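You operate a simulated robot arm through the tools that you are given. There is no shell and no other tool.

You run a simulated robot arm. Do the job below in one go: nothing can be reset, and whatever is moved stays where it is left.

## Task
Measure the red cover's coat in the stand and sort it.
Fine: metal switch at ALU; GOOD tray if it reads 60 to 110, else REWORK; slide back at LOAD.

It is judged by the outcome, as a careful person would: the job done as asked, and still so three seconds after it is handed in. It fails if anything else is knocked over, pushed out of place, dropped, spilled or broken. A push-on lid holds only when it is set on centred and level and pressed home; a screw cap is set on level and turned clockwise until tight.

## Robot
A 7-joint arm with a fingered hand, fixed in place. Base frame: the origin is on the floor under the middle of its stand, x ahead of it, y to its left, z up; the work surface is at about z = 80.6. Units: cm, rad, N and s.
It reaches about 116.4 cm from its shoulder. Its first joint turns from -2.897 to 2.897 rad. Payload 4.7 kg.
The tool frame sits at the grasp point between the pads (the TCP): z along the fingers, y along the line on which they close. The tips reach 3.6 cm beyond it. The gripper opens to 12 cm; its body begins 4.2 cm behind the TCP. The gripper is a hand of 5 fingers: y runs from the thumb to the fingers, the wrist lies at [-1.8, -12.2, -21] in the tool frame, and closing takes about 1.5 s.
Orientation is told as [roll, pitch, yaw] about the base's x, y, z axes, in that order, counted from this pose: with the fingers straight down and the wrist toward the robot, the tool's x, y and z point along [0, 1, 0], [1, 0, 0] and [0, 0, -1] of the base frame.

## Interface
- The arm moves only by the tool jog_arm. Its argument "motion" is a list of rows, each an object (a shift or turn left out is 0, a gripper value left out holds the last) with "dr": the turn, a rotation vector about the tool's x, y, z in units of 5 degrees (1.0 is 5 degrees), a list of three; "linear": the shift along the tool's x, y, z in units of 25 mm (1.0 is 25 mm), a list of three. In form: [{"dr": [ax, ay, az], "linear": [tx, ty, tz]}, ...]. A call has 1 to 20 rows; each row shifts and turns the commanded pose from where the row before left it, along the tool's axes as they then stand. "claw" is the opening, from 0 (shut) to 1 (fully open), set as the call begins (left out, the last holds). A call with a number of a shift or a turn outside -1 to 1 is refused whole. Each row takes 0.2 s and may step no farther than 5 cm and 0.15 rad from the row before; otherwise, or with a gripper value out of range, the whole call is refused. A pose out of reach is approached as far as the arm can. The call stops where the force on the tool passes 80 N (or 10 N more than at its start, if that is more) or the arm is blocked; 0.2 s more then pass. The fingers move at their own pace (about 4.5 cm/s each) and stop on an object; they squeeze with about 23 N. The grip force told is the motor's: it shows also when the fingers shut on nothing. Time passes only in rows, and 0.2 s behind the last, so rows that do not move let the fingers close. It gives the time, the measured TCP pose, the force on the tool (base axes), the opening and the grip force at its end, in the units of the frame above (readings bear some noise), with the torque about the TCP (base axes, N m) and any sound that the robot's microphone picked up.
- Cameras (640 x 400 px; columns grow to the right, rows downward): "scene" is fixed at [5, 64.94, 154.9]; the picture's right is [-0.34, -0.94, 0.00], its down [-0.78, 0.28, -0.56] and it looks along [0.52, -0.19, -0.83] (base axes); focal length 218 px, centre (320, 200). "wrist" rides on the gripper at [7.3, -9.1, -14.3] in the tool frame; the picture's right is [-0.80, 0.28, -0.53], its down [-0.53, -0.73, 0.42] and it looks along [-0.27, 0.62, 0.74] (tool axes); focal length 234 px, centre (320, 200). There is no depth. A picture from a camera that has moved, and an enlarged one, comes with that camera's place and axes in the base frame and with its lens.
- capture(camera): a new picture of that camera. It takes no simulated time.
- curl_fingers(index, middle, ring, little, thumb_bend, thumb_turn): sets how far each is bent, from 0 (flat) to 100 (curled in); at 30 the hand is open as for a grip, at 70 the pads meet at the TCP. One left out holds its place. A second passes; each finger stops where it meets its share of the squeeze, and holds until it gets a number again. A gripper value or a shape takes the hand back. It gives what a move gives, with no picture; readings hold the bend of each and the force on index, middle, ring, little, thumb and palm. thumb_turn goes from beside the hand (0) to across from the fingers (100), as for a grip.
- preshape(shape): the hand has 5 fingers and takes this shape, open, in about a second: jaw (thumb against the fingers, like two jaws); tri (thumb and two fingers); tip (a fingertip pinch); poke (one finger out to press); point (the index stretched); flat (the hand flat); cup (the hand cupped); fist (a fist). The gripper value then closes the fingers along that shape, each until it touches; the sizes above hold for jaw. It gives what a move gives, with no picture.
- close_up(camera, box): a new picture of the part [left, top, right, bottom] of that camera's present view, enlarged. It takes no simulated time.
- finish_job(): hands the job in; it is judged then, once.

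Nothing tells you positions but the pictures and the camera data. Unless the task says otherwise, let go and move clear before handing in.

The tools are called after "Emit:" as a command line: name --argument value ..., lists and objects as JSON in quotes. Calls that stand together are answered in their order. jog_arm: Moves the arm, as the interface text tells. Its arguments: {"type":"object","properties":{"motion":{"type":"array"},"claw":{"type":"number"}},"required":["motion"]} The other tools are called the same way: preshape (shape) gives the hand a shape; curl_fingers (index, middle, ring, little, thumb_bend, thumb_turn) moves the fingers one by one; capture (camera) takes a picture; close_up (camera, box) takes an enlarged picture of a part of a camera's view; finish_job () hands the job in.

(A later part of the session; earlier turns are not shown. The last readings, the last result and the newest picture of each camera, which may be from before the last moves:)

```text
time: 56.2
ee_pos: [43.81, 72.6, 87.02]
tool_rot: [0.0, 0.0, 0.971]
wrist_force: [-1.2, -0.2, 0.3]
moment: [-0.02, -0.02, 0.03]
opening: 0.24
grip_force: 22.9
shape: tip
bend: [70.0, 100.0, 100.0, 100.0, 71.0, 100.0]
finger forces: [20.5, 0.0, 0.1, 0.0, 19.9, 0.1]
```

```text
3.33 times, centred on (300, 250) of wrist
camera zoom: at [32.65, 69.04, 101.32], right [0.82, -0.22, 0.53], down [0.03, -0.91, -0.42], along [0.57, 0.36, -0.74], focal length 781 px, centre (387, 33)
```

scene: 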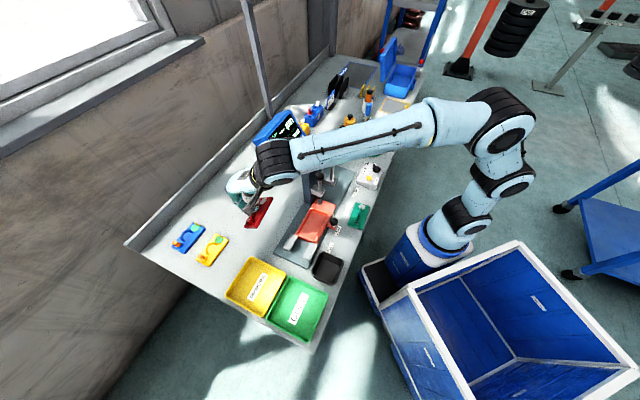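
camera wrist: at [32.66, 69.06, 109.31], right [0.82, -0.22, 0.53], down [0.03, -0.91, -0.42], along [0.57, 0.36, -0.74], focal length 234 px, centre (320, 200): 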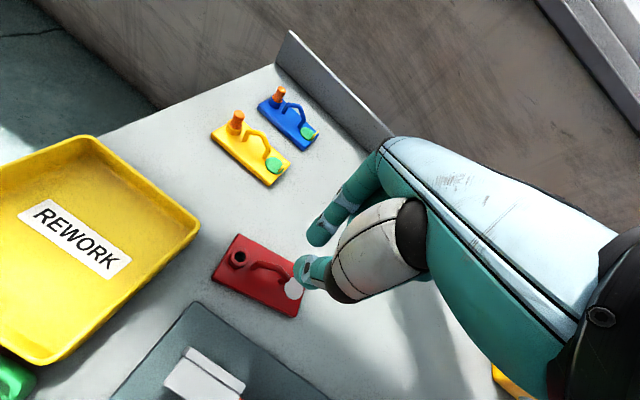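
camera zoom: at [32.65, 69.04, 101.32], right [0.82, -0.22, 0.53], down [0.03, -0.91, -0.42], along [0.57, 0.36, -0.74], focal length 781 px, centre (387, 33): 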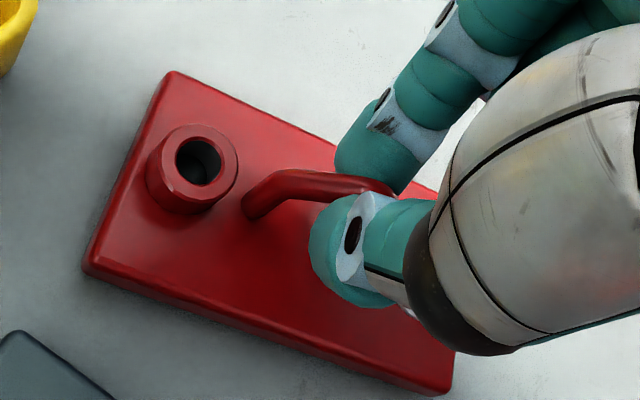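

Good opposing pinch (20 N each side). I'll lift a little and check that it hangs level.

Emit:
jog_arm --motion '[{"linear": [0, 0, -0.2]}, {"linear": [0, 0, -0.3]}, {"linear": [0, 0, -0.4]}, {"linear": [0, 0, -0.4]}, {"linear": [0, 0, -0.4]}, {}, {}]'

Emit:
close_up --camera "wrist" --box '[230, 180, 370, 320]'

Emit:
close_up --camera "scene" --box '[220, 170, 300, 250]'

```text
time: 57.8
ee_pos: [43.95, 72.67, 91.25]
tool_rot: [0.0, -0.001, 0.974]
wrist_force: [-0.4, -0.1, -2.9]
moment: [0.01, 0.04, 0.0]
opening: 0.25
grip_force: 22.9
shape: tip
bend: [70.0, 100.0, 100.0, 100.0, 71.0, 100.0]
finger forces: [20.4, 0.0, 0.0, 0.0, 20.1, 0.0]
```

```text
2.86 times, centred on (300, 250) of wrist
camera zoom: at [32.69, 69.12, 105.59], right [0.82, -0.22, 0.53], down [0.03, -0.91, -0.42], along [0.57, 0.36, -0.74], focal length 669 px, centre (377, 57)
```

zoom: 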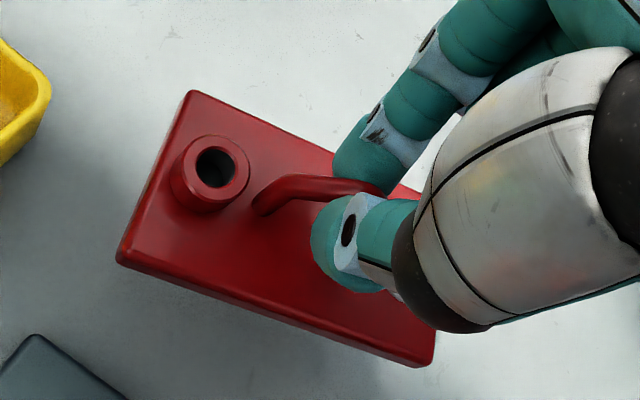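

```text
5.00 times, centred on (260, 210) of scene
camera zoom: at [5.0, 64.94, 154.9], right [-0.34, -0.94, 0.0], down [-0.78, 0.28, -0.56], along [0.52, -0.19, -0.83], focal length 1092 px, centre (620, 150)
```

zoom: 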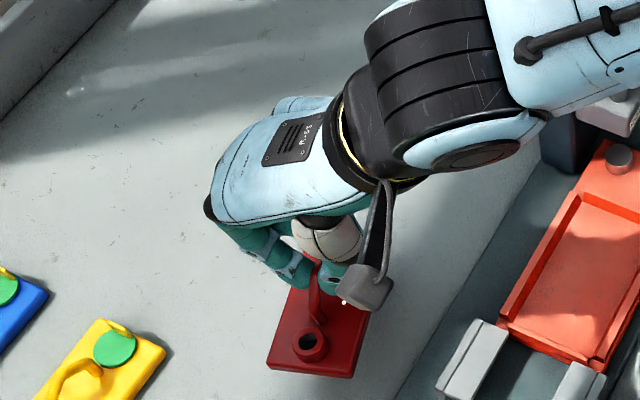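

It hangs level and firm now. I'll raise it, turn it to line up with the slide nest (cover is ~18° off the bench line) and move over the nest.

Emit:
jog_arm --motion '[{"linear": [0, 0, -0.6]}, {"linear": [0, 0, -0.8]}, {"linear": [0, 0, -0.8]}, {"linear": [0, 0, -0.8]}, {"dr": [0, 0, 0.9], "linear": [0, 0, -0.4]}, {"dr": [0, 0, 0.9]}, {"dr": [0, 0, 0.9]}, {"dr": [0, 0, 0.88]}, {"linear": [-0.4, -0.45, 0]}, {"linear": [-0.7, -0.79, 0]}, {"linear": [-0.7, -0.79, 0]}, {"linear": [-0.7, -0.79, 0]}, {"linear": [-0.7, -0.79, 0]}, {"linear": [-0.7, -0.79, 0]}, {"linear": [-0.6, -0.69, 0]}, {"linear": [-0.4, -0.45, 0]}, {}]'

Emit:
capture --camera "wrist"

Emit:
capture --camera "scene"

Emit:
close_up --camera "wrist" --box '[200, 170, 380, 350]'

Emit:
close_up --camera "scene" --box '[260, 160, 360, 270]'

```text
time: 61.4
ee_pos: [40.55, 54.36, 99.68]
tool_rot: [0.0, -0.001, 0.66]
wrist_force: [-0.3, -0.1, -2.0]
moment: [0.01, -0.04, 0.04]
opening: 0.22
grip_force: 22.9
shape: tip
bend: [70.0, 100.0, 100.0, 100.0, 71.0, 100.0]
finger forces: [20.5, 0.1, 0.0, 0.0, 19.9, 0.0]
```

```text
taken
camera wrist: at [28.87, 54.5, 114.02], right [0.71, -0.46, 0.53], down [-0.25, -0.87, -0.42], along [0.65, 0.17, -0.74], focal length 234 px, centre (320, 200)
```

wrist: 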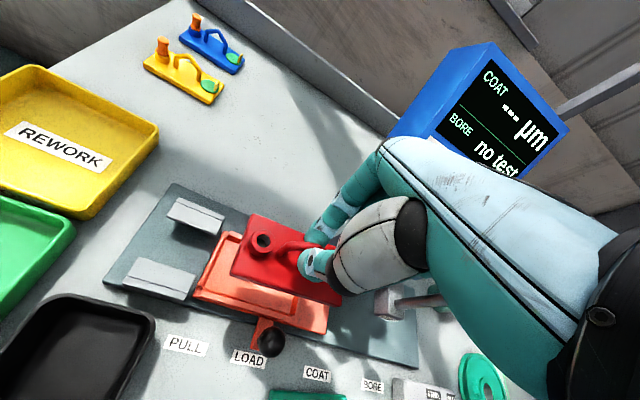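

```text
taken
```

scene: 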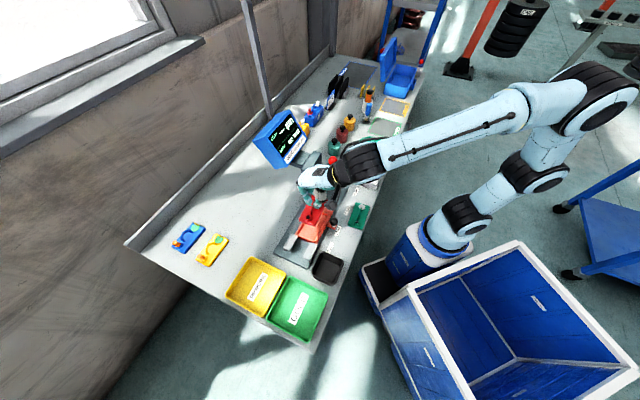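

```text
2.22 times, centred on (290, 260) of wrist
camera zoom: at [28.87, 54.5, 114.02], right [0.71, -0.46, 0.53], down [-0.25, -0.87, -0.42], along [0.65, 0.17, -0.74], focal length 520 px, centre (387, 67)
```

zoom: 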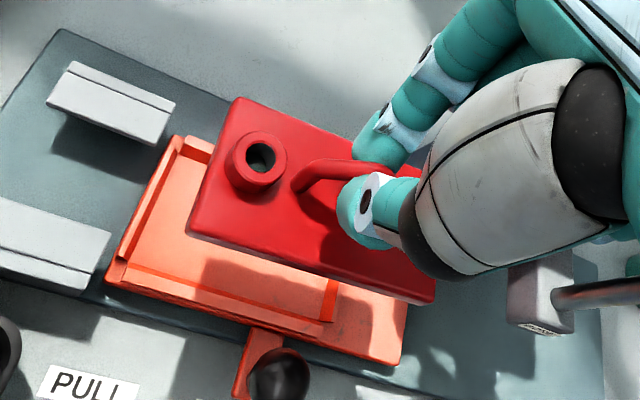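

```text
3.64 times, centred on (310, 215) of scene
camera zoom: at [5.0, 64.94, 154.9], right [-0.34, -0.94, 0.0], down [-0.78, 0.28, -0.56], along [0.52, -0.19, -0.83], focal length 794 px, centre (356, 146)
```

zoom: 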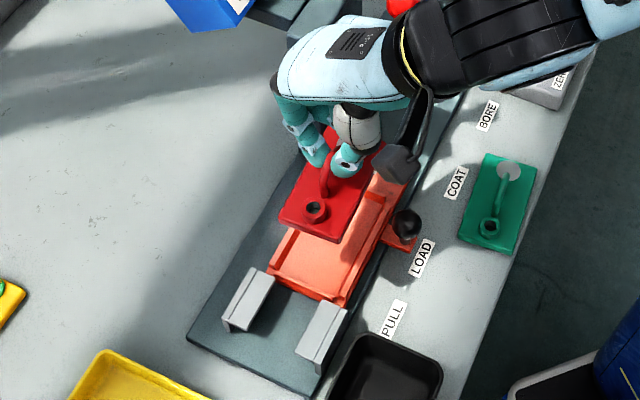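

The cover is above the nest. I'll zoom in to measure the remaining offset between the cover and the nest.

Emit:
close_up --camera "wrist" --box '[190, 220, 300, 330]'

Emit:
close_up --camera "scene" --box '[280, 180, 350, 250]'

```text
3.64 times, centred on (245, 275) of wrist
camera zoom: at [28.87, 54.5, 114.02], right [0.71, -0.46, 0.53], down [-0.25, -0.87, -0.42], along [0.65, 0.17, -0.74], focal length 852 px, centre (593, -73)
```

zoom: 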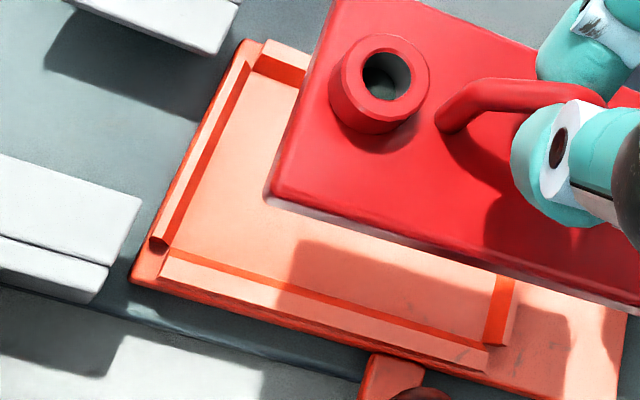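

```text
5.71 times, centred on (315, 215) of scene
camera zoom: at [5.0, 64.94, 154.9], right [-0.34, -0.94, 0.0], down [-0.78, 0.28, -0.56], along [0.52, -0.19, -0.83], focal length 1248 px, centre (349, 114)
```

zoom: 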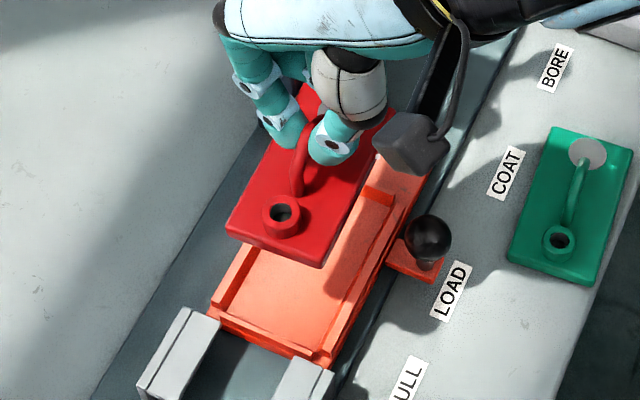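

Emit:
close_up --camera "wrist" --box '[225, 205, 345, 315]'

```text
3.64 times, centred on (285, 260) of wrist
camera zoom: at [28.87, 54.5, 114.02], right [0.71, -0.46, 0.53], down [-0.25, -0.87, -0.42], along [0.65, 0.17, -0.74], focal length 852 px, centre (447, -18)
```

zoom: 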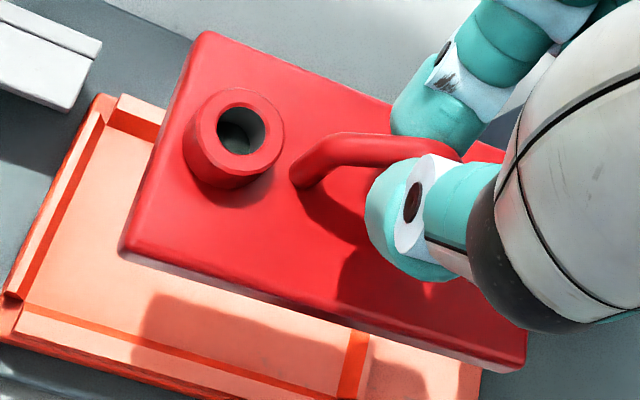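

The cover needs about +0.3 cm in depth and −1.5° of turn to match the nest. I'll correct and come down to about 2.5 cm above the walls, then measure again.

Emit:
jog_arm --motion '[{"dr": [0, 0, 0.3], "linear": [-0.02, 0.13, 0]}, {"linear": [0, 0, 0.5]}, {"linear": [0, 0, 0.5]}, {"linear": [0, 0, 0.5]}, {"linear": [0, 0, 0.5]}, {"linear": [0, 0, 0.4]}, {}, {}]'

Emit:
close_up --camera "wrist" --box '[205, 195, 345, 335]'

Emit:
close_up --camera "scene" --box '[280, 180, 350, 250]'

```text
time: 63.2
ee_pos: [40.66, 54.56, 93.53]
tool_rot: [0.001, 0.0, 0.634]
wrist_force: [0.1, -0.5, -2.0]
moment: [0.01, 0.0, 0.0]
opening: 0.24
grip_force: 23.0
shape: tip
bend: [70.0, 100.0, 100.0, 100.0, 71.0, 100.0]
finger forces: [20.5, 0.0, 0.0, 0.1, 19.8, 0.0]
```

```text
2.86 times, centred on (275, 265) of wrist
camera zoom: at [29.03, 55.0, 107.94], right [0.7, -0.48, 0.53], down [-0.28, -0.86, -0.42], along [0.66, 0.15, -0.74], focal length 669 px, centre (449, 14)
```

zoom: 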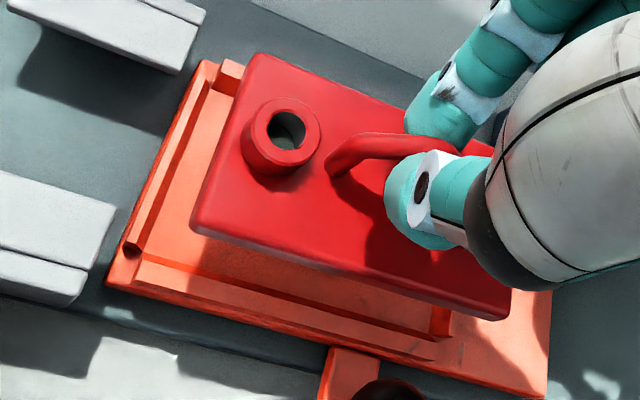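

```text
5.71 times, centred on (315, 215) of scene
camera zoom: at [5.0, 64.94, 154.9], right [-0.34, -0.94, 0.0], down [-0.78, 0.28, -0.56], along [0.52, -0.19, -0.83], focal length 1248 px, centre (349, 114)
```

zoom: 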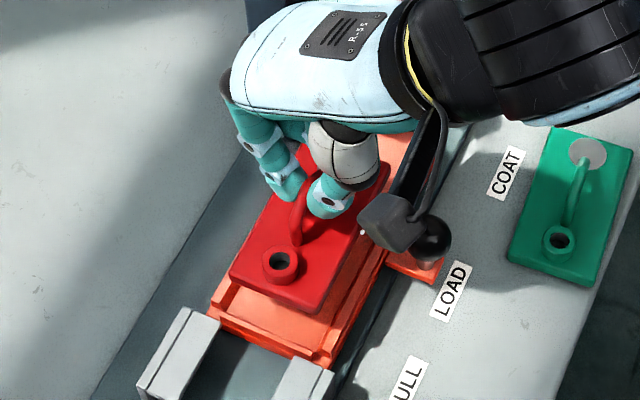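

Nearly aligned: about +0.1 cm and half a degree left. I'll apply that and lower to just above the walls.

Emit:
jog_arm --motion '[{"dr": [0, 0, 0.1], "linear": [0, 0.05, 0]}, {"linear": [0, 0, 0.3]}, {"linear": [0, 0, 0.3]}, {"linear": [0, 0, 0.2]}, {}, {}]'

Emit:
close_up --camera "wrist" --box '[205, 195, 345, 335]'

Emit:
close_up --camera "scene" --box '[290, 190, 340, 240]'

```text
time: 64.6
ee_pos: [40.81, 54.55, 91.6]
tool_rot: [0.001, 0.001, 0.625]
wrist_force: [0.5, -1.1, -3.9]
moment: [0.05, 0.0, 0.03]
opening: 0.23
grip_force: 22.4
shape: tip
bend: [70.0, 100.0, 100.0, 100.0, 71.0, 100.0]
finger forces: [20.5, 0.0, 0.0, 0.0, 19.8, 0.1]
```

```text
2.86 times, centred on (275, 265) of wrist
camera zoom: at [29.09, 55.11, 106.04], right [0.7, -0.49, 0.53], down [-0.28, -0.86, -0.42], along [0.66, 0.15, -0.74], focal length 669 px, centre (449, 14)
```

zoom: 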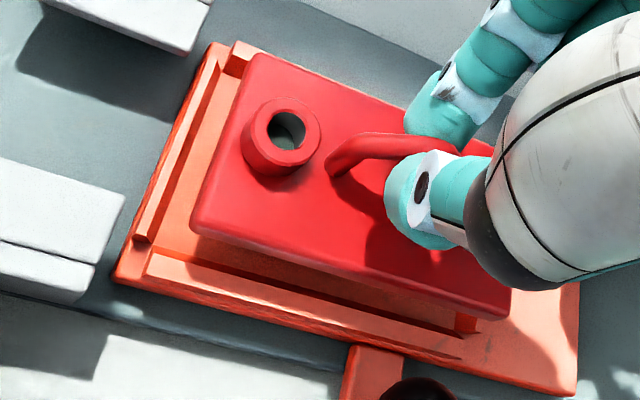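

```text
8.00 times, centred on (315, 215) of scene
camera zoom: at [5.0, 64.94, 154.9], right [-0.34, -0.94, 0.0], down [-0.78, 0.28, -0.56], along [0.52, -0.19, -0.83], focal length 1748 px, centre (360, 80)
```

zoom: 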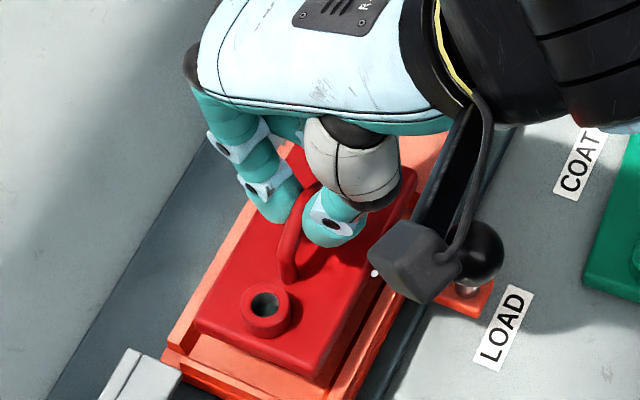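

Well aligned over the nest. I'll lower in small steps until it seats.

Emit:
jog_arm --motion '[{"linear": [0.03, 0, 0.12]}, {"linear": [0, 0, 0.12]}, {"linear": [0, 0, 0.12]}, {"linear": [0, 0, 0.12]}, {}, {}]'

Emit:
close_up --camera "wrist" --box '[205, 195, 345, 335]'

Emit:
close_up --camera "scene" --box '[290, 190, 340, 240]'

```text
time: 66.0
ee_pos: [40.74, 54.63, 90.48]
tool_rot: [0.0, -0.001, 0.625]
wrist_force: [-0.2, 1.2, -1.9]
moment: [-0.02, 0.03, -0.02]
opening: 0.25
grip_force: 22.6
shape: tip
bend: [70.0, 100.0, 100.0, 100.0, 71.0, 100.0]
finger forces: [20.4, 0.0, 0.0, 0.0, 19.9, 0.1]
```

```text
2.86 times, centred on (275, 265) of wrist
camera zoom: at [29.07, 55.13, 104.82], right [0.7, -0.49, 0.53], down [-0.28, -0.86, -0.42], along [0.66, 0.15, -0.74], focal length 669 px, centre (449, 14)
```

zoom: 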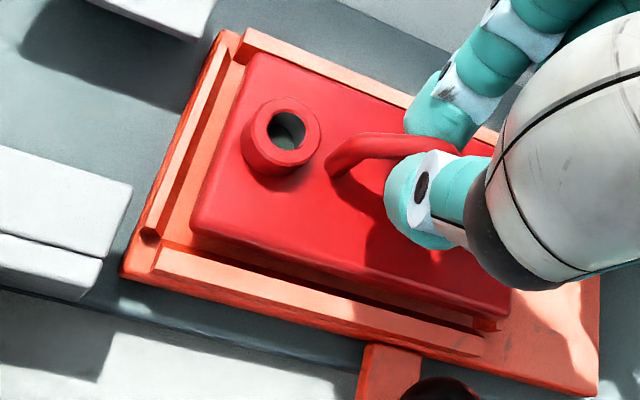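

```text
8.00 times, centred on (315, 215) of scene
camera zoom: at [5.0, 64.94, 154.9], right [-0.34, -0.94, 0.0], down [-0.78, 0.28, -0.56], along [0.52, -0.19, -0.83], focal length 1748 px, centre (360, 80)
```

zoom: 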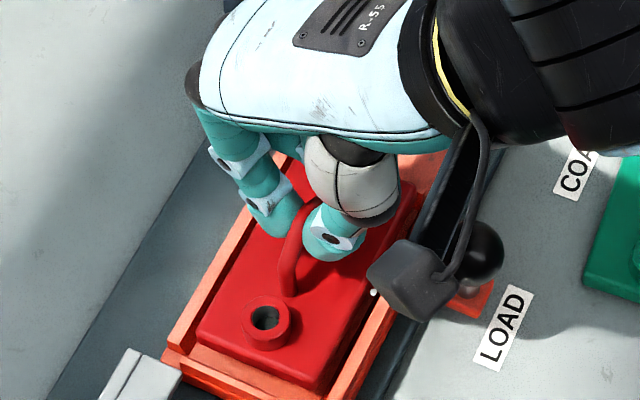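

Emit:
jog_arm --motion '[{"linear": [0, 0, 0.06]}, {"linear": [0, 0, 0.06]}, {"linear": [0, 0, 0.06]}, {"linear": [0, 0, 0.06]}, {}, {}]'

Emit:
close_up --camera "wrist" --box '[205, 195, 345, 335]'

Emit:
close_up --camera "scene" --box '[290, 190, 340, 240]'

```text
time: 67.4
ee_pos: [40.67, 54.68, 89.91]
tool_rot: [-0.001, 0.0, 0.625]
wrist_force: [-0.1, -0.4, -2.5]
moment: [-0.01, -0.01, 0.02]
opening: 0.25
grip_force: 23.3
shape: tip
bend: [70.0, 100.0, 100.0, 100.0, 71.0, 100.0]
finger forces: [20.5, 0.1, 0.0, 0.1, 19.8, 0.0]
```

```text
2.86 times, centred on (275, 265) of wrist
camera zoom: at [29.01, 55.17, 104.24], right [0.7, -0.49, 0.53], down [-0.28, -0.86, -0.42], along [0.66, 0.15, -0.74], focal length 669 px, centre (449, 14)
```

zoom: 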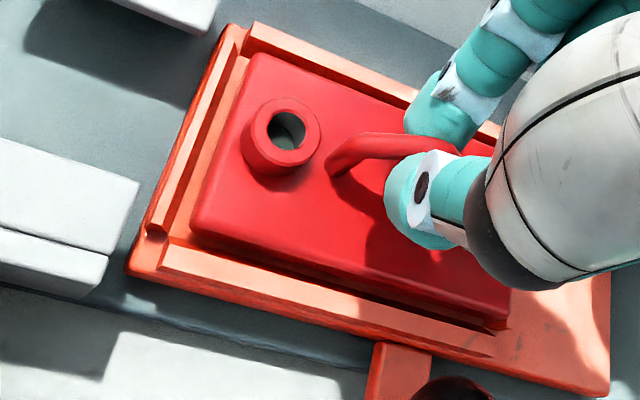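

```text
8.00 times, centred on (315, 215) of scene
camera zoom: at [5.0, 64.94, 154.9], right [-0.34, -0.94, 0.0], down [-0.78, 0.28, -0.56], along [0.52, -0.19, -0.83], focal length 1748 px, centre (360, 80)
```

zoom: 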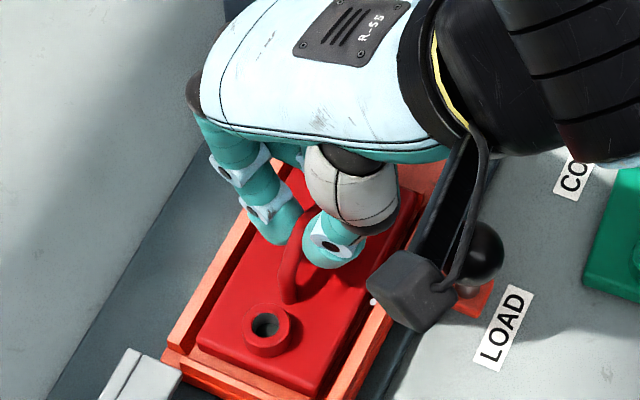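

Emit:
jog_arm --motion '[{"linear": [0, 0, 0.05]}, {"linear": [0, 0, 0.05]}, {"linear": [0, 0, 0.05]}, {"linear": [0, 0, 0.05]}, {}, {}]'

Emit:
close_up --camera "wrist" --box '[205, 195, 345, 335]'

```text
time: 68.8
ee_pos: [40.66, 54.73, 89.34]
tool_rot: [-0.001, 0.001, 0.626]
wrist_force: [-0.6, -0.9, -0.4]
moment: [0.01, 0.01, -0.03]
opening: 0.21
grip_force: 23.0
shape: tip
bend: [70.0, 100.0, 100.0, 100.0, 71.0, 100.0]
finger forces: [20.0, 0.0, 0.0, 0.0, 20.1, 0.0]
```

```text
2.86 times, centred on (275, 265) of wrist
camera zoom: at [29.04, 55.13, 103.74], right [0.7, -0.49, 0.53], down [-0.28, -0.86, -0.42], along [0.66, 0.15, -0.74], focal length 669 px, centre (449, 14)
```

zoom: 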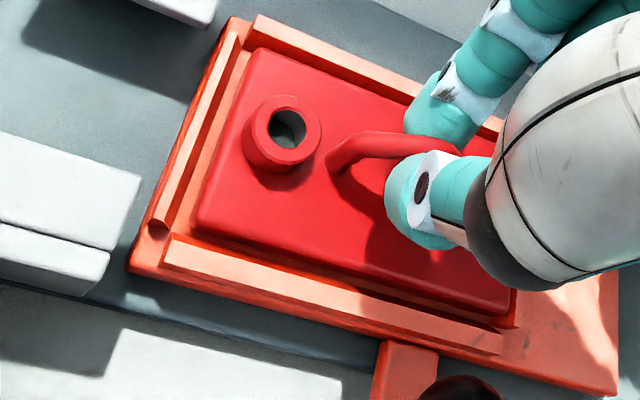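

The weight has come off: the cover is resting on the nest floor inside the walls. I'll open the pinch and rise.

Emit:
jog_arm --motion '[{}, {}, {}, {}, {}, {"linear": [0, 0, -0.3]}, {"linear": [0, 0, -0.5]}, {"linear": [0, 0, -0.6]}, {"linear": [0, 0, -0.8]}, {"linear": [0, 0, -0.8]}, {}]' --claw 0.25

Emit:
capture --camera "wrist"

Emit:
close_up --camera "wrist" --box '[195, 195, 345, 345]'

Emit:
close_up --camera "scene" --box '[285, 180, 345, 250]'

```text
time: 71.2
ee_pos: [40.82, 54.65, 96.87]
tool_rot: [0.001, 0.0, 0.625]
wrist_force: [0.1, 0.0, -0.1]
moment: [0.0, 0.0, -0.05]
opening: 2.93
grip_force: 0.1
shape: tip
bend: [73.0, 98.0, 99.0, 99.0, 74.0, 100.0]
finger forces: [0.0, 0.0, 0.0, 0.0, 0.1, 0.1]
```

```text
taken
camera wrist: at [29.17, 55.15, 111.25], right [0.7, -0.49, 0.53], down [-0.28, -0.86, -0.42], along [0.66, 0.15, -0.74], focal length 234 px, centre (320, 200)
```

wrist: 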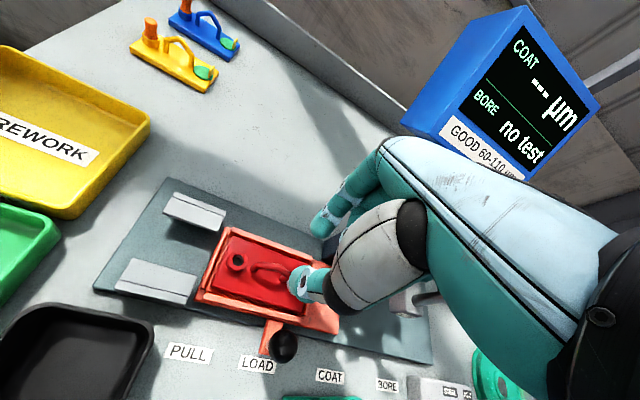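

```text
2.67 times, centred on (270, 270) of wrist
camera zoom: at [29.17, 55.15, 111.25], right [0.7, -0.49, 0.53], down [-0.28, -0.86, -0.42], along [0.66, 0.15, -0.74], focal length 624 px, centre (453, 13)
```

zoom: 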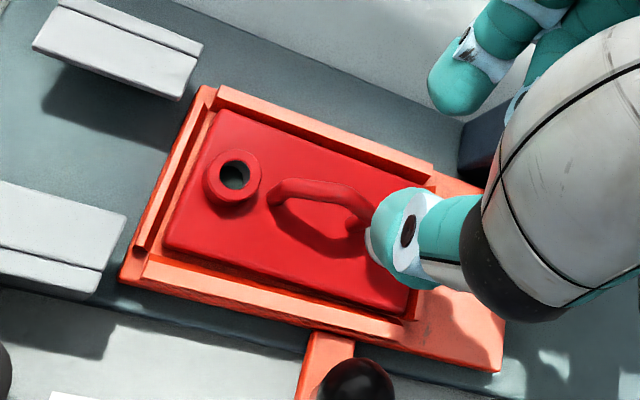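

```text
5.71 times, centred on (315, 215) of scene
camera zoom: at [5.0, 64.94, 154.9], right [-0.34, -0.94, 0.0], down [-0.78, 0.28, -0.56], along [0.52, -0.19, -0.83], focal length 1248 px, centre (349, 114)
```

zoom: 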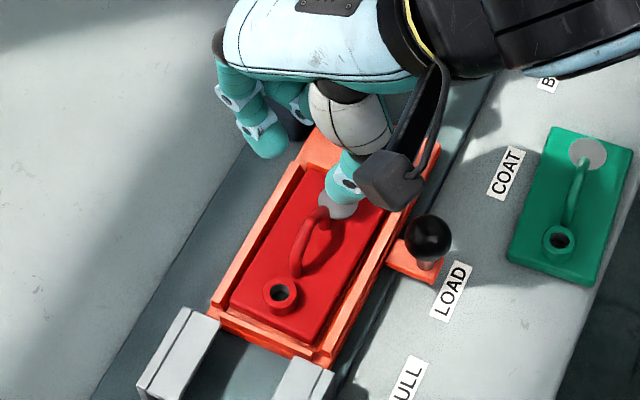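

The cover sits properly in the nest. Next I'll check the gauge's zero on the bare stub at LOAD (plunger is right above it): raise, realign the hand to the bench, and close the hand into a firm row of fingertips, which I'll use offset to the left so the BORE plunger stays clear.

Emit:
jog_arm --motion '[{"linear": [0, 0, -0.8]}, {"linear": [0, 0, -1]}, {"linear": [0, 0, -1]}, {"linear": [0, 0, -1]}, {"linear": [0, -0.4, -0.6]}, {"dr": [0, 0, -0.92], "linear": [0, -0.5, 0]}, {"dr": [0, 0, -0.92], "linear": [0, -0.5, 0]}, {}]'

Emit:
preshape --shape "jaw"

Emit:
jog_arm --motion '[{}, {}, {}, {}, {}, {}, {}, {}]' --claw 0

Emit:
capture --camera "wrist"

Emit:
capture --camera "scene"

```text
time: 73.0
ee_pos: [37.97, 52.44, 107.88]
tool_rot: [-0.001, -0.001, 0.788]
wrist_force: [0.4, -0.4, 1.0]
moment: [0.0, 0.01, 0.0]
opening: 2.94
grip_force: 0.0
shape: tip
bend: [73.0, 98.0, 99.0, 99.0, 74.0, 100.0]
finger forces: [0.0, 0.1, 0.1, 0.1, 0.1, 0.1]
```

```text
time: 73.9
ee_pos: [38.04, 52.42, 107.91]
tool_rot: [-0.001, 0.0, 0.785]
wrist_force: [-0.5, 0.6, 0.3]
moment: [-0.01, 0.01, 0.01]
opening: 11.96
grip_force: 0.0
shape: jaw
bend: [30.0, 30.0, 30.0, 30.0, 30.0, 98.0]
finger forces: [0.0, 0.0, 0.1, 0.0, 0.0, 0.0]
```

```text
time: 75.7
ee_pos: [37.96, 52.39, 107.82]
tool_rot: [0.0, -0.001, 0.786]
wrist_force: [-0.6, 0.0, -0.4]
moment: [-0.01, 0.0, 0.0]
opening: 0.0
grip_force: 22.7
shape: jaw
bend: [70.0, 70.0, 70.0, 70.0, 52.0, 100.0]
finger forces: [0.0, 0.1, 0.0, 0.0, 0.1, 0.1]
```

```text
taken
camera wrist: at [26.38, 51.12, 122.29], right [0.77, -0.37, 0.53], down [-0.14, -0.89, -0.42], along [0.63, 0.25, -0.74], focal length 234 px, centre (320, 200)
```

wrist: 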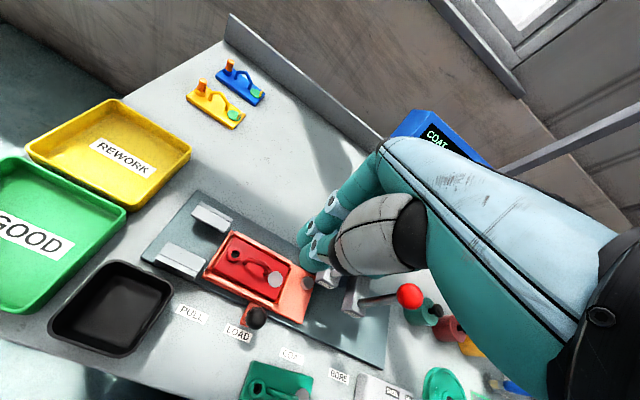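

```text
taken
```

scene: 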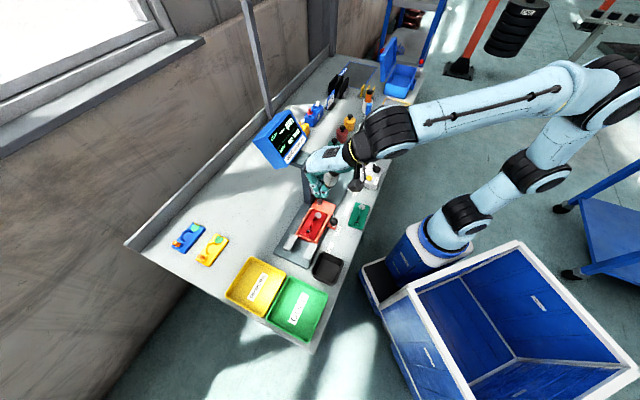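

Emit:
close_up --camera "wrist" --box '[260, 170, 440, 330]'

Emit:
close_up --camera "scene" --box '[270, 120, 370, 220]'

```text
2.50 times, centred on (350, 250) of wrist
camera zoom: at [26.38, 51.12, 122.29], right [0.77, -0.37, 0.53], down [-0.14, -0.89, -0.42], along [0.63, 0.25, -0.74], focal length 585 px, centre (245, 75)
```

zoom: 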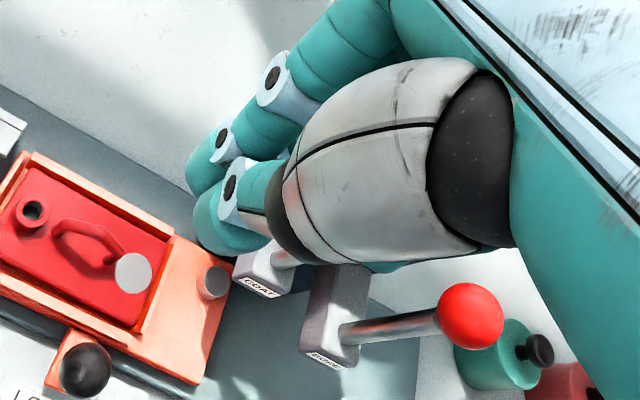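

```text
4.00 times, centred on (320, 170) of scene
camera zoom: at [5.0, 64.94, 154.9], right [-0.34, -0.94, 0.0], down [-0.78, 0.28, -0.56], along [0.52, -0.19, -0.83], focal length 874 px, centre (320, 320)
```

zoom: 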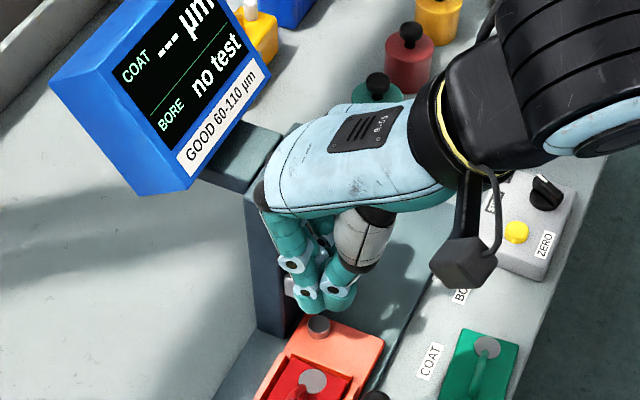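

The hand's view of the plunger is blocked by the thumb, but the scene camera sees it. I'll move so the ring fingertip is above the black COAT ball, tilt the hand 10° for clearance from the column, and check in the scene view.

Emit:
jog_arm --motion '[{"linear": [-0.64, 0.48, 0]}, {"linear": [-0.64, 0.48, 0]}, {"linear": [-0.64, 0.48, 0]}, {"linear": [-0.64, 0.48, 0]}, {"dr": [-1, 0, 0]}, {"dr": [-1, 0, 0]}, {}]'

Emit:
close_up --camera "scene" --box '[270, 120, 370, 220]'

Emit:
capture --camera "wrist"

```text
time: 77.3
ee_pos: [45.85, 51.46, 107.96]
tool_rot: [0.0, -0.173, 0.786]
wrist_force: [0.4, -0.5, 0.1]
moment: [0.03, -0.04, 0.01]
opening: 0.0
grip_force: 22.4
shape: jaw
bend: [70.0, 70.0, 70.0, 70.0, 52.0, 100.0]
finger forces: [0.1, 0.0, 0.1, 0.0, 0.1, 0.1]
```

```text
4.00 times, centred on (320, 170) of scene
camera zoom: at [5.0, 64.94, 154.9], right [-0.34, -0.94, 0.0], down [-0.78, 0.28, -0.56], along [0.52, -0.19, -0.83], focal length 874 px, centre (320, 320)
```

zoom: 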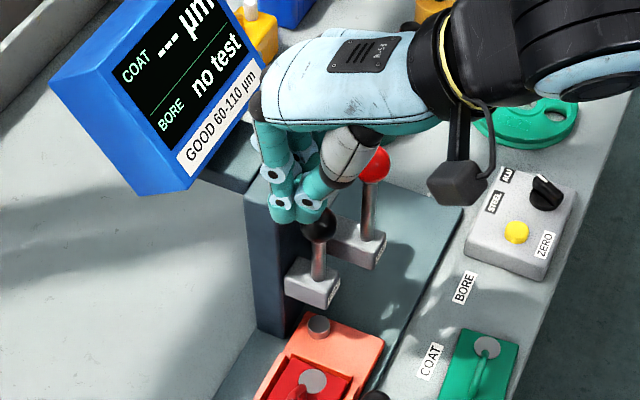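

```text
taken
camera wrist: at [32.58, 48.47, 120.52], right [0.7, -0.44, 0.57], down [-0.08, -0.83, -0.55], along [0.71, 0.34, -0.62], focal length 234 px, centre (320, 200)
```

wrist: 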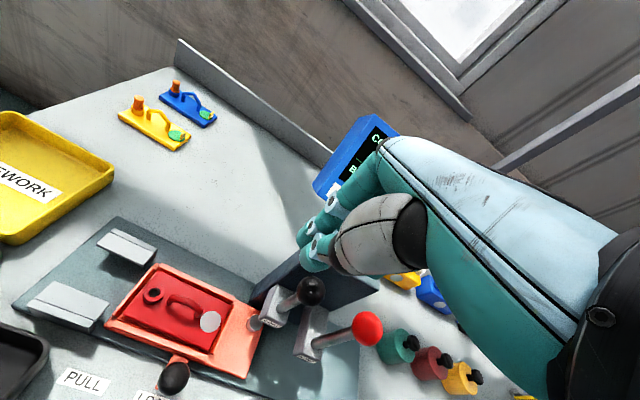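

Emit:
jog_arm --motion '[{"linear": [0, -0.2, -0.03]}, {"linear": [0, -0.07, 0.39]}, {"linear": [0, -0.07, 0.39]}, {"linear": [0, -0.07, 0.39]}, {}]'

Emit:
close_up --camera "scene" --box '[280, 130, 350, 200]'

Emit:
close_up --camera "wrist" --box '[240, 190, 400, 350]'

```text
time: 78.5
ee_pos: [45.26, 51.2, 104.85]
tool_rot: [0.0, -0.174, 0.786]
wrist_force: [0.2, -0.4, -0.3]
moment: [0.01, -0.01, 0.0]
opening: 0.0
grip_force: 22.9
shape: jaw
bend: [70.0, 70.0, 70.0, 70.0, 52.0, 100.0]
finger forces: [0.0, 0.0, 0.1, 0.1, 0.0, 0.0]
```

```text
5.71 times, centred on (315, 165) of scene
camera zoom: at [5.0, 64.94, 154.9], right [-0.34, -0.94, 0.0], down [-0.78, 0.28, -0.56], along [0.52, -0.19, -0.83], focal length 1248 px, centre (349, 400)
```

zoom: 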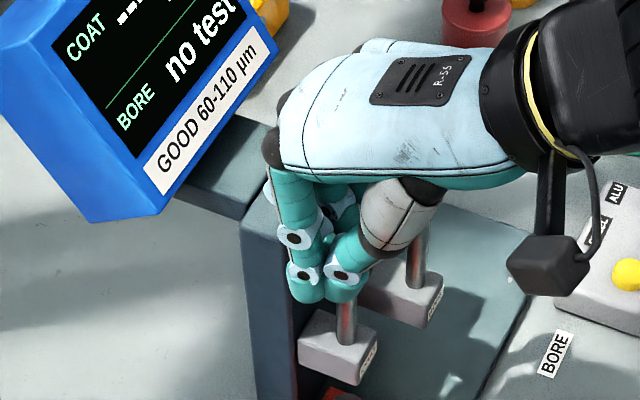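

```text
2.50 times, centred on (320, 270) of wrist
camera zoom: at [32.13, 48.09, 117.5], right [0.7, -0.44, 0.57], down [-0.08, -0.83, -0.55], along [0.71, 0.33, -0.62], focal length 585 px, centre (320, 25)
```

zoom: 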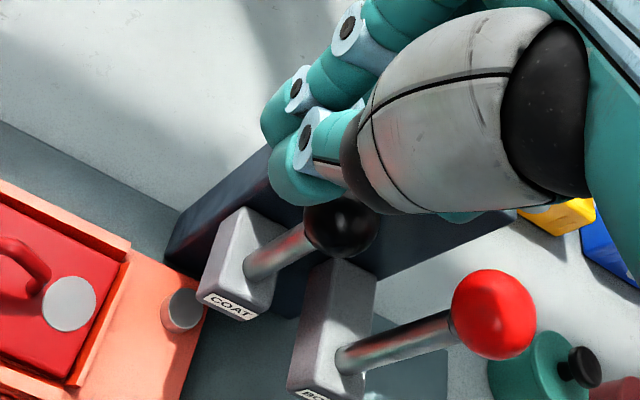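

Emit:
jog_arm --motion '[{"linear": [0, -0.03, 0.197]}, {"linear": [0, -0.03, 0.197]}, {"linear": [0, -0.03, 0.197]}, {"linear": [0, -0.03, 0.197]}, {}]'

Emit:
close_up --camera "scene" --box '[280, 130, 350, 200]'

Emit:
close_up --camera "wrist" --box '[240, 190, 400, 350]'

```text
time: 79.7
ee_pos: [45.47, 50.93, 102.98]
tool_rot: [0.0, -0.174, 0.786]
wrist_force: [0.4, 0.3, -0.2]
moment: [0.0, 0.02, -0.03]
opening: 0.01
grip_force: 23.0
shape: jaw
bend: [70.0, 70.0, 70.0, 70.0, 52.0, 100.0]
finger forces: [0.1, 0.0, 0.0, 0.0, 0.0, 0.1]
```

```text
5.71 times, centred on (315, 165) of scene
camera zoom: at [5.0, 64.94, 154.9], right [-0.34, -0.94, 0.0], down [-0.78, 0.28, -0.56], along [0.52, -0.19, -0.83], focal length 1248 px, centre (349, 400)
```

zoom: 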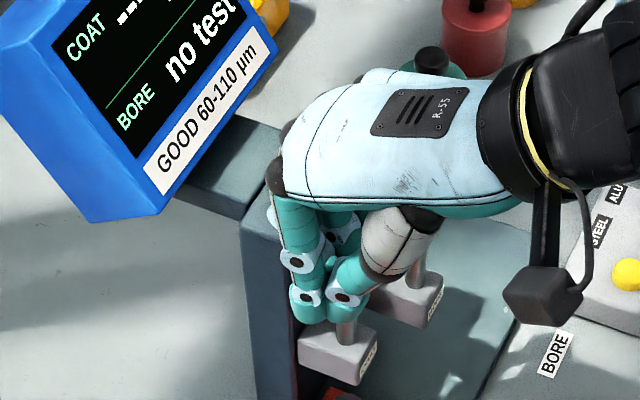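

```text
2.50 times, centred on (320, 270) of wrist
camera zoom: at [32.22, 47.99, 115.5], right [0.7, -0.44, 0.57], down [-0.08, -0.83, -0.55], along [0.71, 0.33, -0.62], focal length 585 px, centre (320, 25)
```

zoom: 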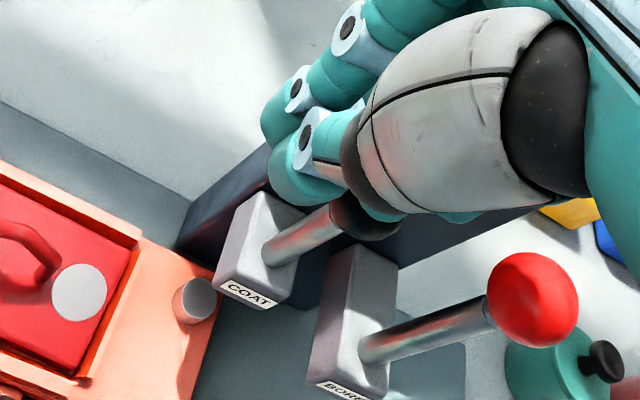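

Emit:
jog_arm --motion '[{"linear": [0, -0.018, 0.1]}, {"linear": [0, -0.018, 0.1]}, {"linear": [0, -0.018, 0.1]}, {"linear": [0, -0.018, 0.1]}, {}]'

Emit:
close_up --camera "scene" --box '[280, 130, 350, 200]'

Emit:
close_up --camera "wrist" --box '[240, 190, 400, 350]'

```text
time: 80.9
ee_pos: [45.48, 51.0, 101.98]
tool_rot: [0.0, -0.176, 0.787]
wrist_force: [-0.9, 0.9, 1.4]
moment: [-0.03, -0.05, -0.04]
opening: 0.0
grip_force: 23.0
shape: jaw
bend: [70.0, 70.0, 70.0, 70.0, 52.0, 100.0]
finger forces: [0.0, 0.1, 1.9, 0.0, 0.0, 0.0]
```

```text
5.71 times, centred on (315, 165) of scene
camera zoom: at [5.0, 64.94, 154.9], right [-0.34, -0.94, 0.0], down [-0.78, 0.28, -0.56], along [0.52, -0.19, -0.83], focal length 1248 px, centre (349, 400)
```

zoom: 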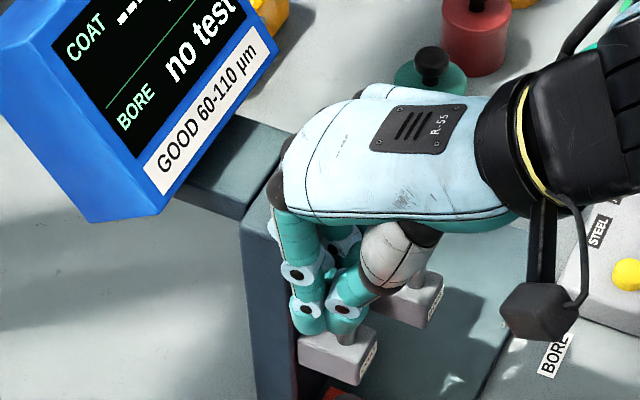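

```text
2.50 times, centred on (320, 270) of wrist
camera zoom: at [32.21, 48.01, 114.51], right [0.7, -0.44, 0.57], down [-0.08, -0.83, -0.55], along [0.71, 0.34, -0.62], focal length 585 px, centre (320, 25)
```

zoom: 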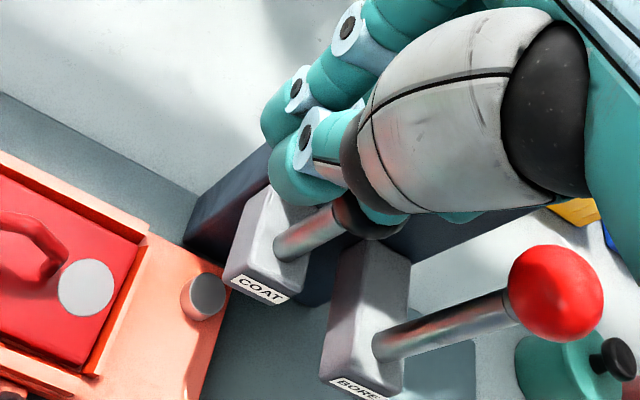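

The ring fingertip has met the ball (1.9 N). I'll press down slowly.

Emit:
jog_arm --motion '[{"linear": [0, -0.018, 0.1]}, {"linear": [0, -0.018, 0.1]}, {"linear": [0, -0.018, 0.1]}, {"linear": [0, -0.018, 0.1]}, {}]'

Emit:
close_up --camera "scene" --box '[250, 110, 350, 210]'

Emit:
close_up --camera "wrist" --box '[240, 190, 400, 350]'

```text
time: 82.1
ee_pos: [45.57, 51.08, 100.96]
tool_rot: [0.0, -0.175, 0.786]
wrist_force: [-0.3, -0.6, 2.9]
moment: [-0.07, -0.08, -0.01]
opening: 0.0
grip_force: 23.2
shape: jaw
bend: [70.0, 70.0, 70.0, 70.0, 52.0, 100.0]
finger forces: [0.0, 0.0, 2.6, 0.0, 0.0, 0.1]
```

```text
4.00 times, centred on (300, 160) of scene
camera zoom: at [5.0, 64.94, 154.9], right [-0.34, -0.94, 0.0], down [-0.78, 0.28, -0.56], along [0.52, -0.19, -0.83], focal length 874 px, centre (400, 360)
```

zoom: 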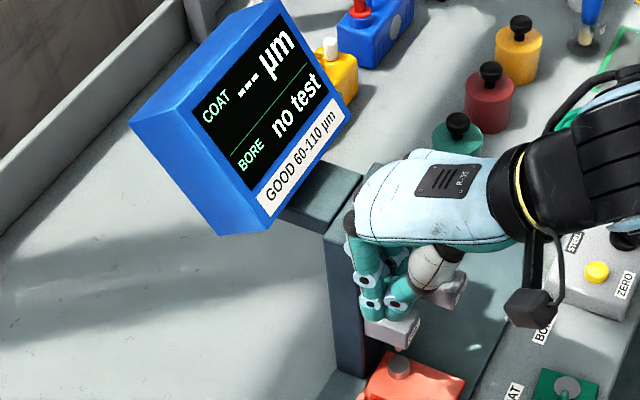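

```text
2.50 times, centred on (320, 270) of wrist
camera zoom: at [32.23, 48.02, 113.5], right [0.7, -0.44, 0.57], down [-0.08, -0.83, -0.55], along [0.71, 0.33, -0.62], focal length 585 px, centre (320, 25)
```

zoom: 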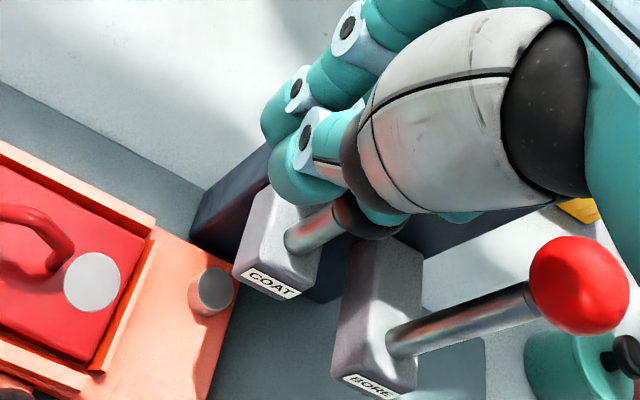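

The plunger goes down against a light spring (~3 N). I'll keep pressing in small steps.

Emit:
jog_arm --motion '[{"linear": [0, -0.018, 0.1]}, {"linear": [0, -0.018, 0.1]}, {"linear": [0, -0.018, 0.1]}, {"linear": [0, -0.018, 0.1]}, {"linear": [0, -0.018, 0.1]}, {"linear": [0, -0.018, 0.1]}, {}]'

Emit:
close_up --camera "scene" --box '[250, 110, 350, 210]'

Emit:
close_up --camera "wrist" --box '[240, 190, 400, 350]'

```text
time: 83.7
ee_pos: [45.52, 51.06, 99.48]
tool_rot: [0.001, -0.175, 0.786]
wrist_force: [-2.7, -1.5, 4.4]
moment: [-0.12, -0.17, -0.02]
opening: 0.0
grip_force: 22.7
shape: jaw
bend: [70.0, 70.0, 70.0, 70.0, 52.0, 100.0]
finger forces: [0.0, 1.9, 3.8, 0.0, 0.1, 0.1]
```

```text
4.00 times, centred on (300, 160) of scene
camera zoom: at [5.0, 64.94, 154.9], right [-0.34, -0.94, 0.0], down [-0.78, 0.28, -0.56], along [0.52, -0.19, -0.83], focal length 874 px, centre (400, 360)
```

zoom: 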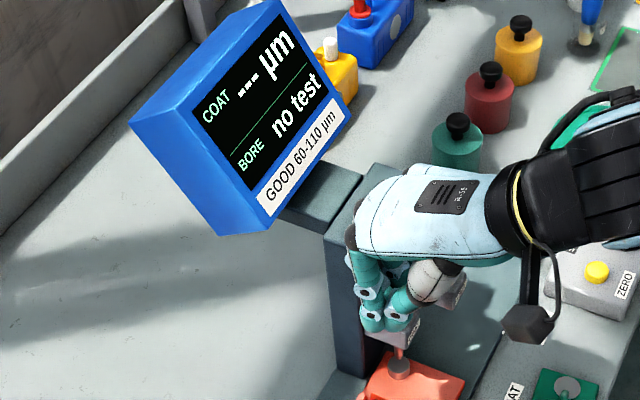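

```text
2.50 times, centred on (320, 270) of wrist
camera zoom: at [32.25, 48.02, 112.0], right [0.7, -0.44, 0.57], down [-0.08, -0.83, -0.55], along [0.71, 0.34, -0.62], focal length 585 px, centre (320, 25)
```

zoom: 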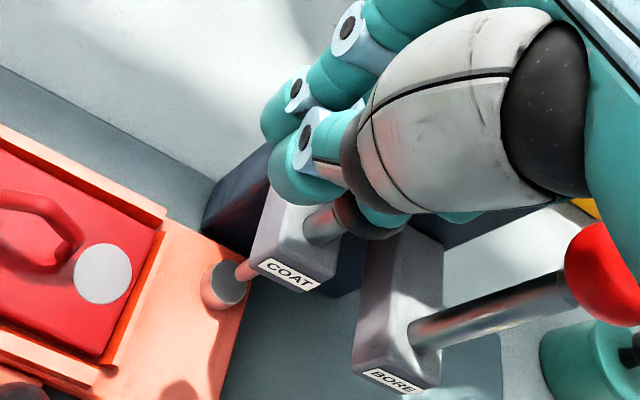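

The probe rod is about to reach the stub. A little more pressing.

Emit:
jog_arm --motion '[{"linear": [0, 0.02, 0.1]}, {"linear": [0, 0.02, 0.1]}, {"linear": [0, -0.018, 0.1]}, {}, {}]'

Emit:
close_up --camera "scene" --box '[250, 110, 350, 210]'

Emit:
close_up --camera "wrist" --box '[240, 190, 400, 350]'

```text
time: 84.9
ee_pos: [45.52, 51.25, 98.81]
tool_rot: [0.0, -0.175, 0.787]
wrist_force: [-12.7, 0.2, 7.0]
moment: [-0.05, -0.42, 0.11]
opening: 0.01
grip_force: 23.1
shape: jaw
bend: [70.0, 70.0, 70.0, 70.0, 52.0, 100.0]
finger forces: [0.1, 9.7, 4.7, 0.1, 0.0, 0.0]
```

```text
4.00 times, centred on (300, 160) of scene
camera zoom: at [5.0, 64.94, 154.9], right [-0.34, -0.94, 0.0], down [-0.78, 0.28, -0.56], along [0.52, -0.19, -0.83], focal length 874 px, centre (400, 360)
```

zoom: 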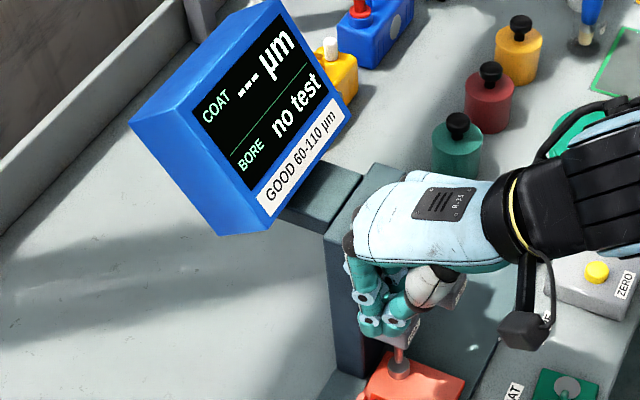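

```text
2.50 times, centred on (320, 270) of wrist
camera zoom: at [32.3, 48.18, 111.3], right [0.7, -0.44, 0.57], down [-0.08, -0.83, -0.55], along [0.71, 0.34, -0.62], focal length 585 px, centre (320, 25)
```

zoom: 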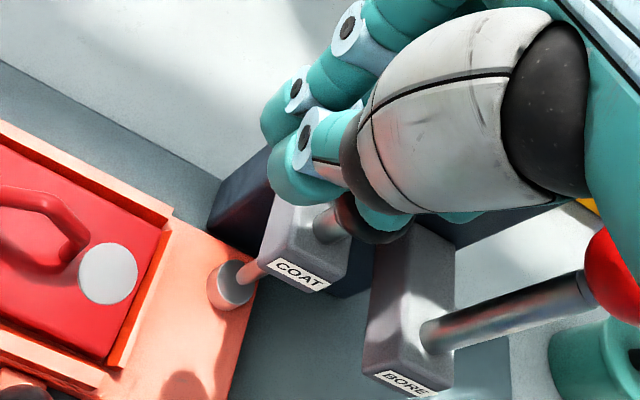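

The middle finger is touching the column's edge. I'll move slightly away from the column and press a bit more.

Emit:
jog_arm --motion '[{"linear": [0, -0.12, 0]}, {"linear": [0, -0.04, 0.08]}, {"linear": [0, -0.018, 0.08]}, {}, {}]'

Emit:
close_up --camera "scene" --box '[250, 110, 350, 210]'

Emit:
close_up --camera "wrist" --box '[240, 190, 400, 350]'

```text
time: 86.1
ee_pos: [45.43, 50.93, 98.17]
tool_rot: [0.0, -0.174, 0.786]
wrist_force: [-1.5, -2.8, 4.0]
moment: [-0.14, -0.07, -0.08]
opening: 0.01
grip_force: 22.9
shape: jaw
bend: [70.0, 70.0, 70.0, 70.0, 52.0, 100.0]
finger forces: [0.0, 0.0, 4.8, 0.0, 0.0, 0.1]
```

```text
4.00 times, centred on (300, 160) of scene
camera zoom: at [5.0, 64.94, 154.9], right [-0.34, -0.94, 0.0], down [-0.78, 0.28, -0.56], along [0.52, -0.19, -0.83], focal length 874 px, centre (400, 360)
```

zoom: 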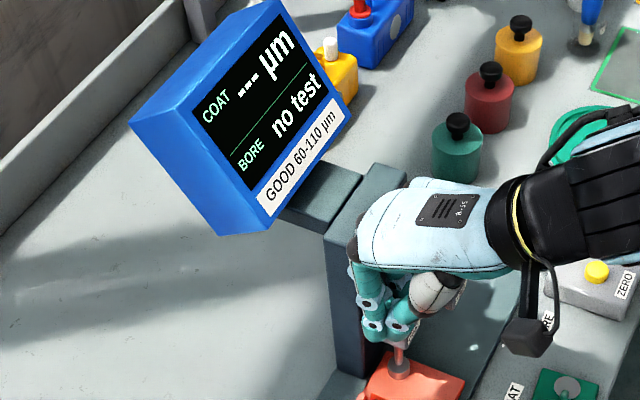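

```text
2.50 times, centred on (320, 270) of wrist
camera zoom: at [32.12, 47.95, 110.74], right [0.7, -0.44, 0.57], down [-0.08, -0.83, -0.55], along [0.71, 0.33, -0.62], focal length 585 px, centre (320, 25)
```

zoom: 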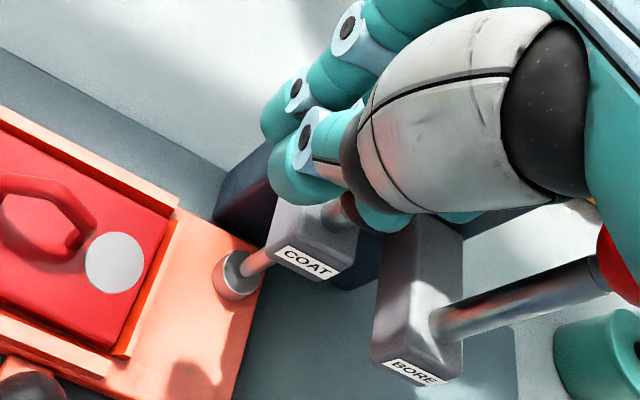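

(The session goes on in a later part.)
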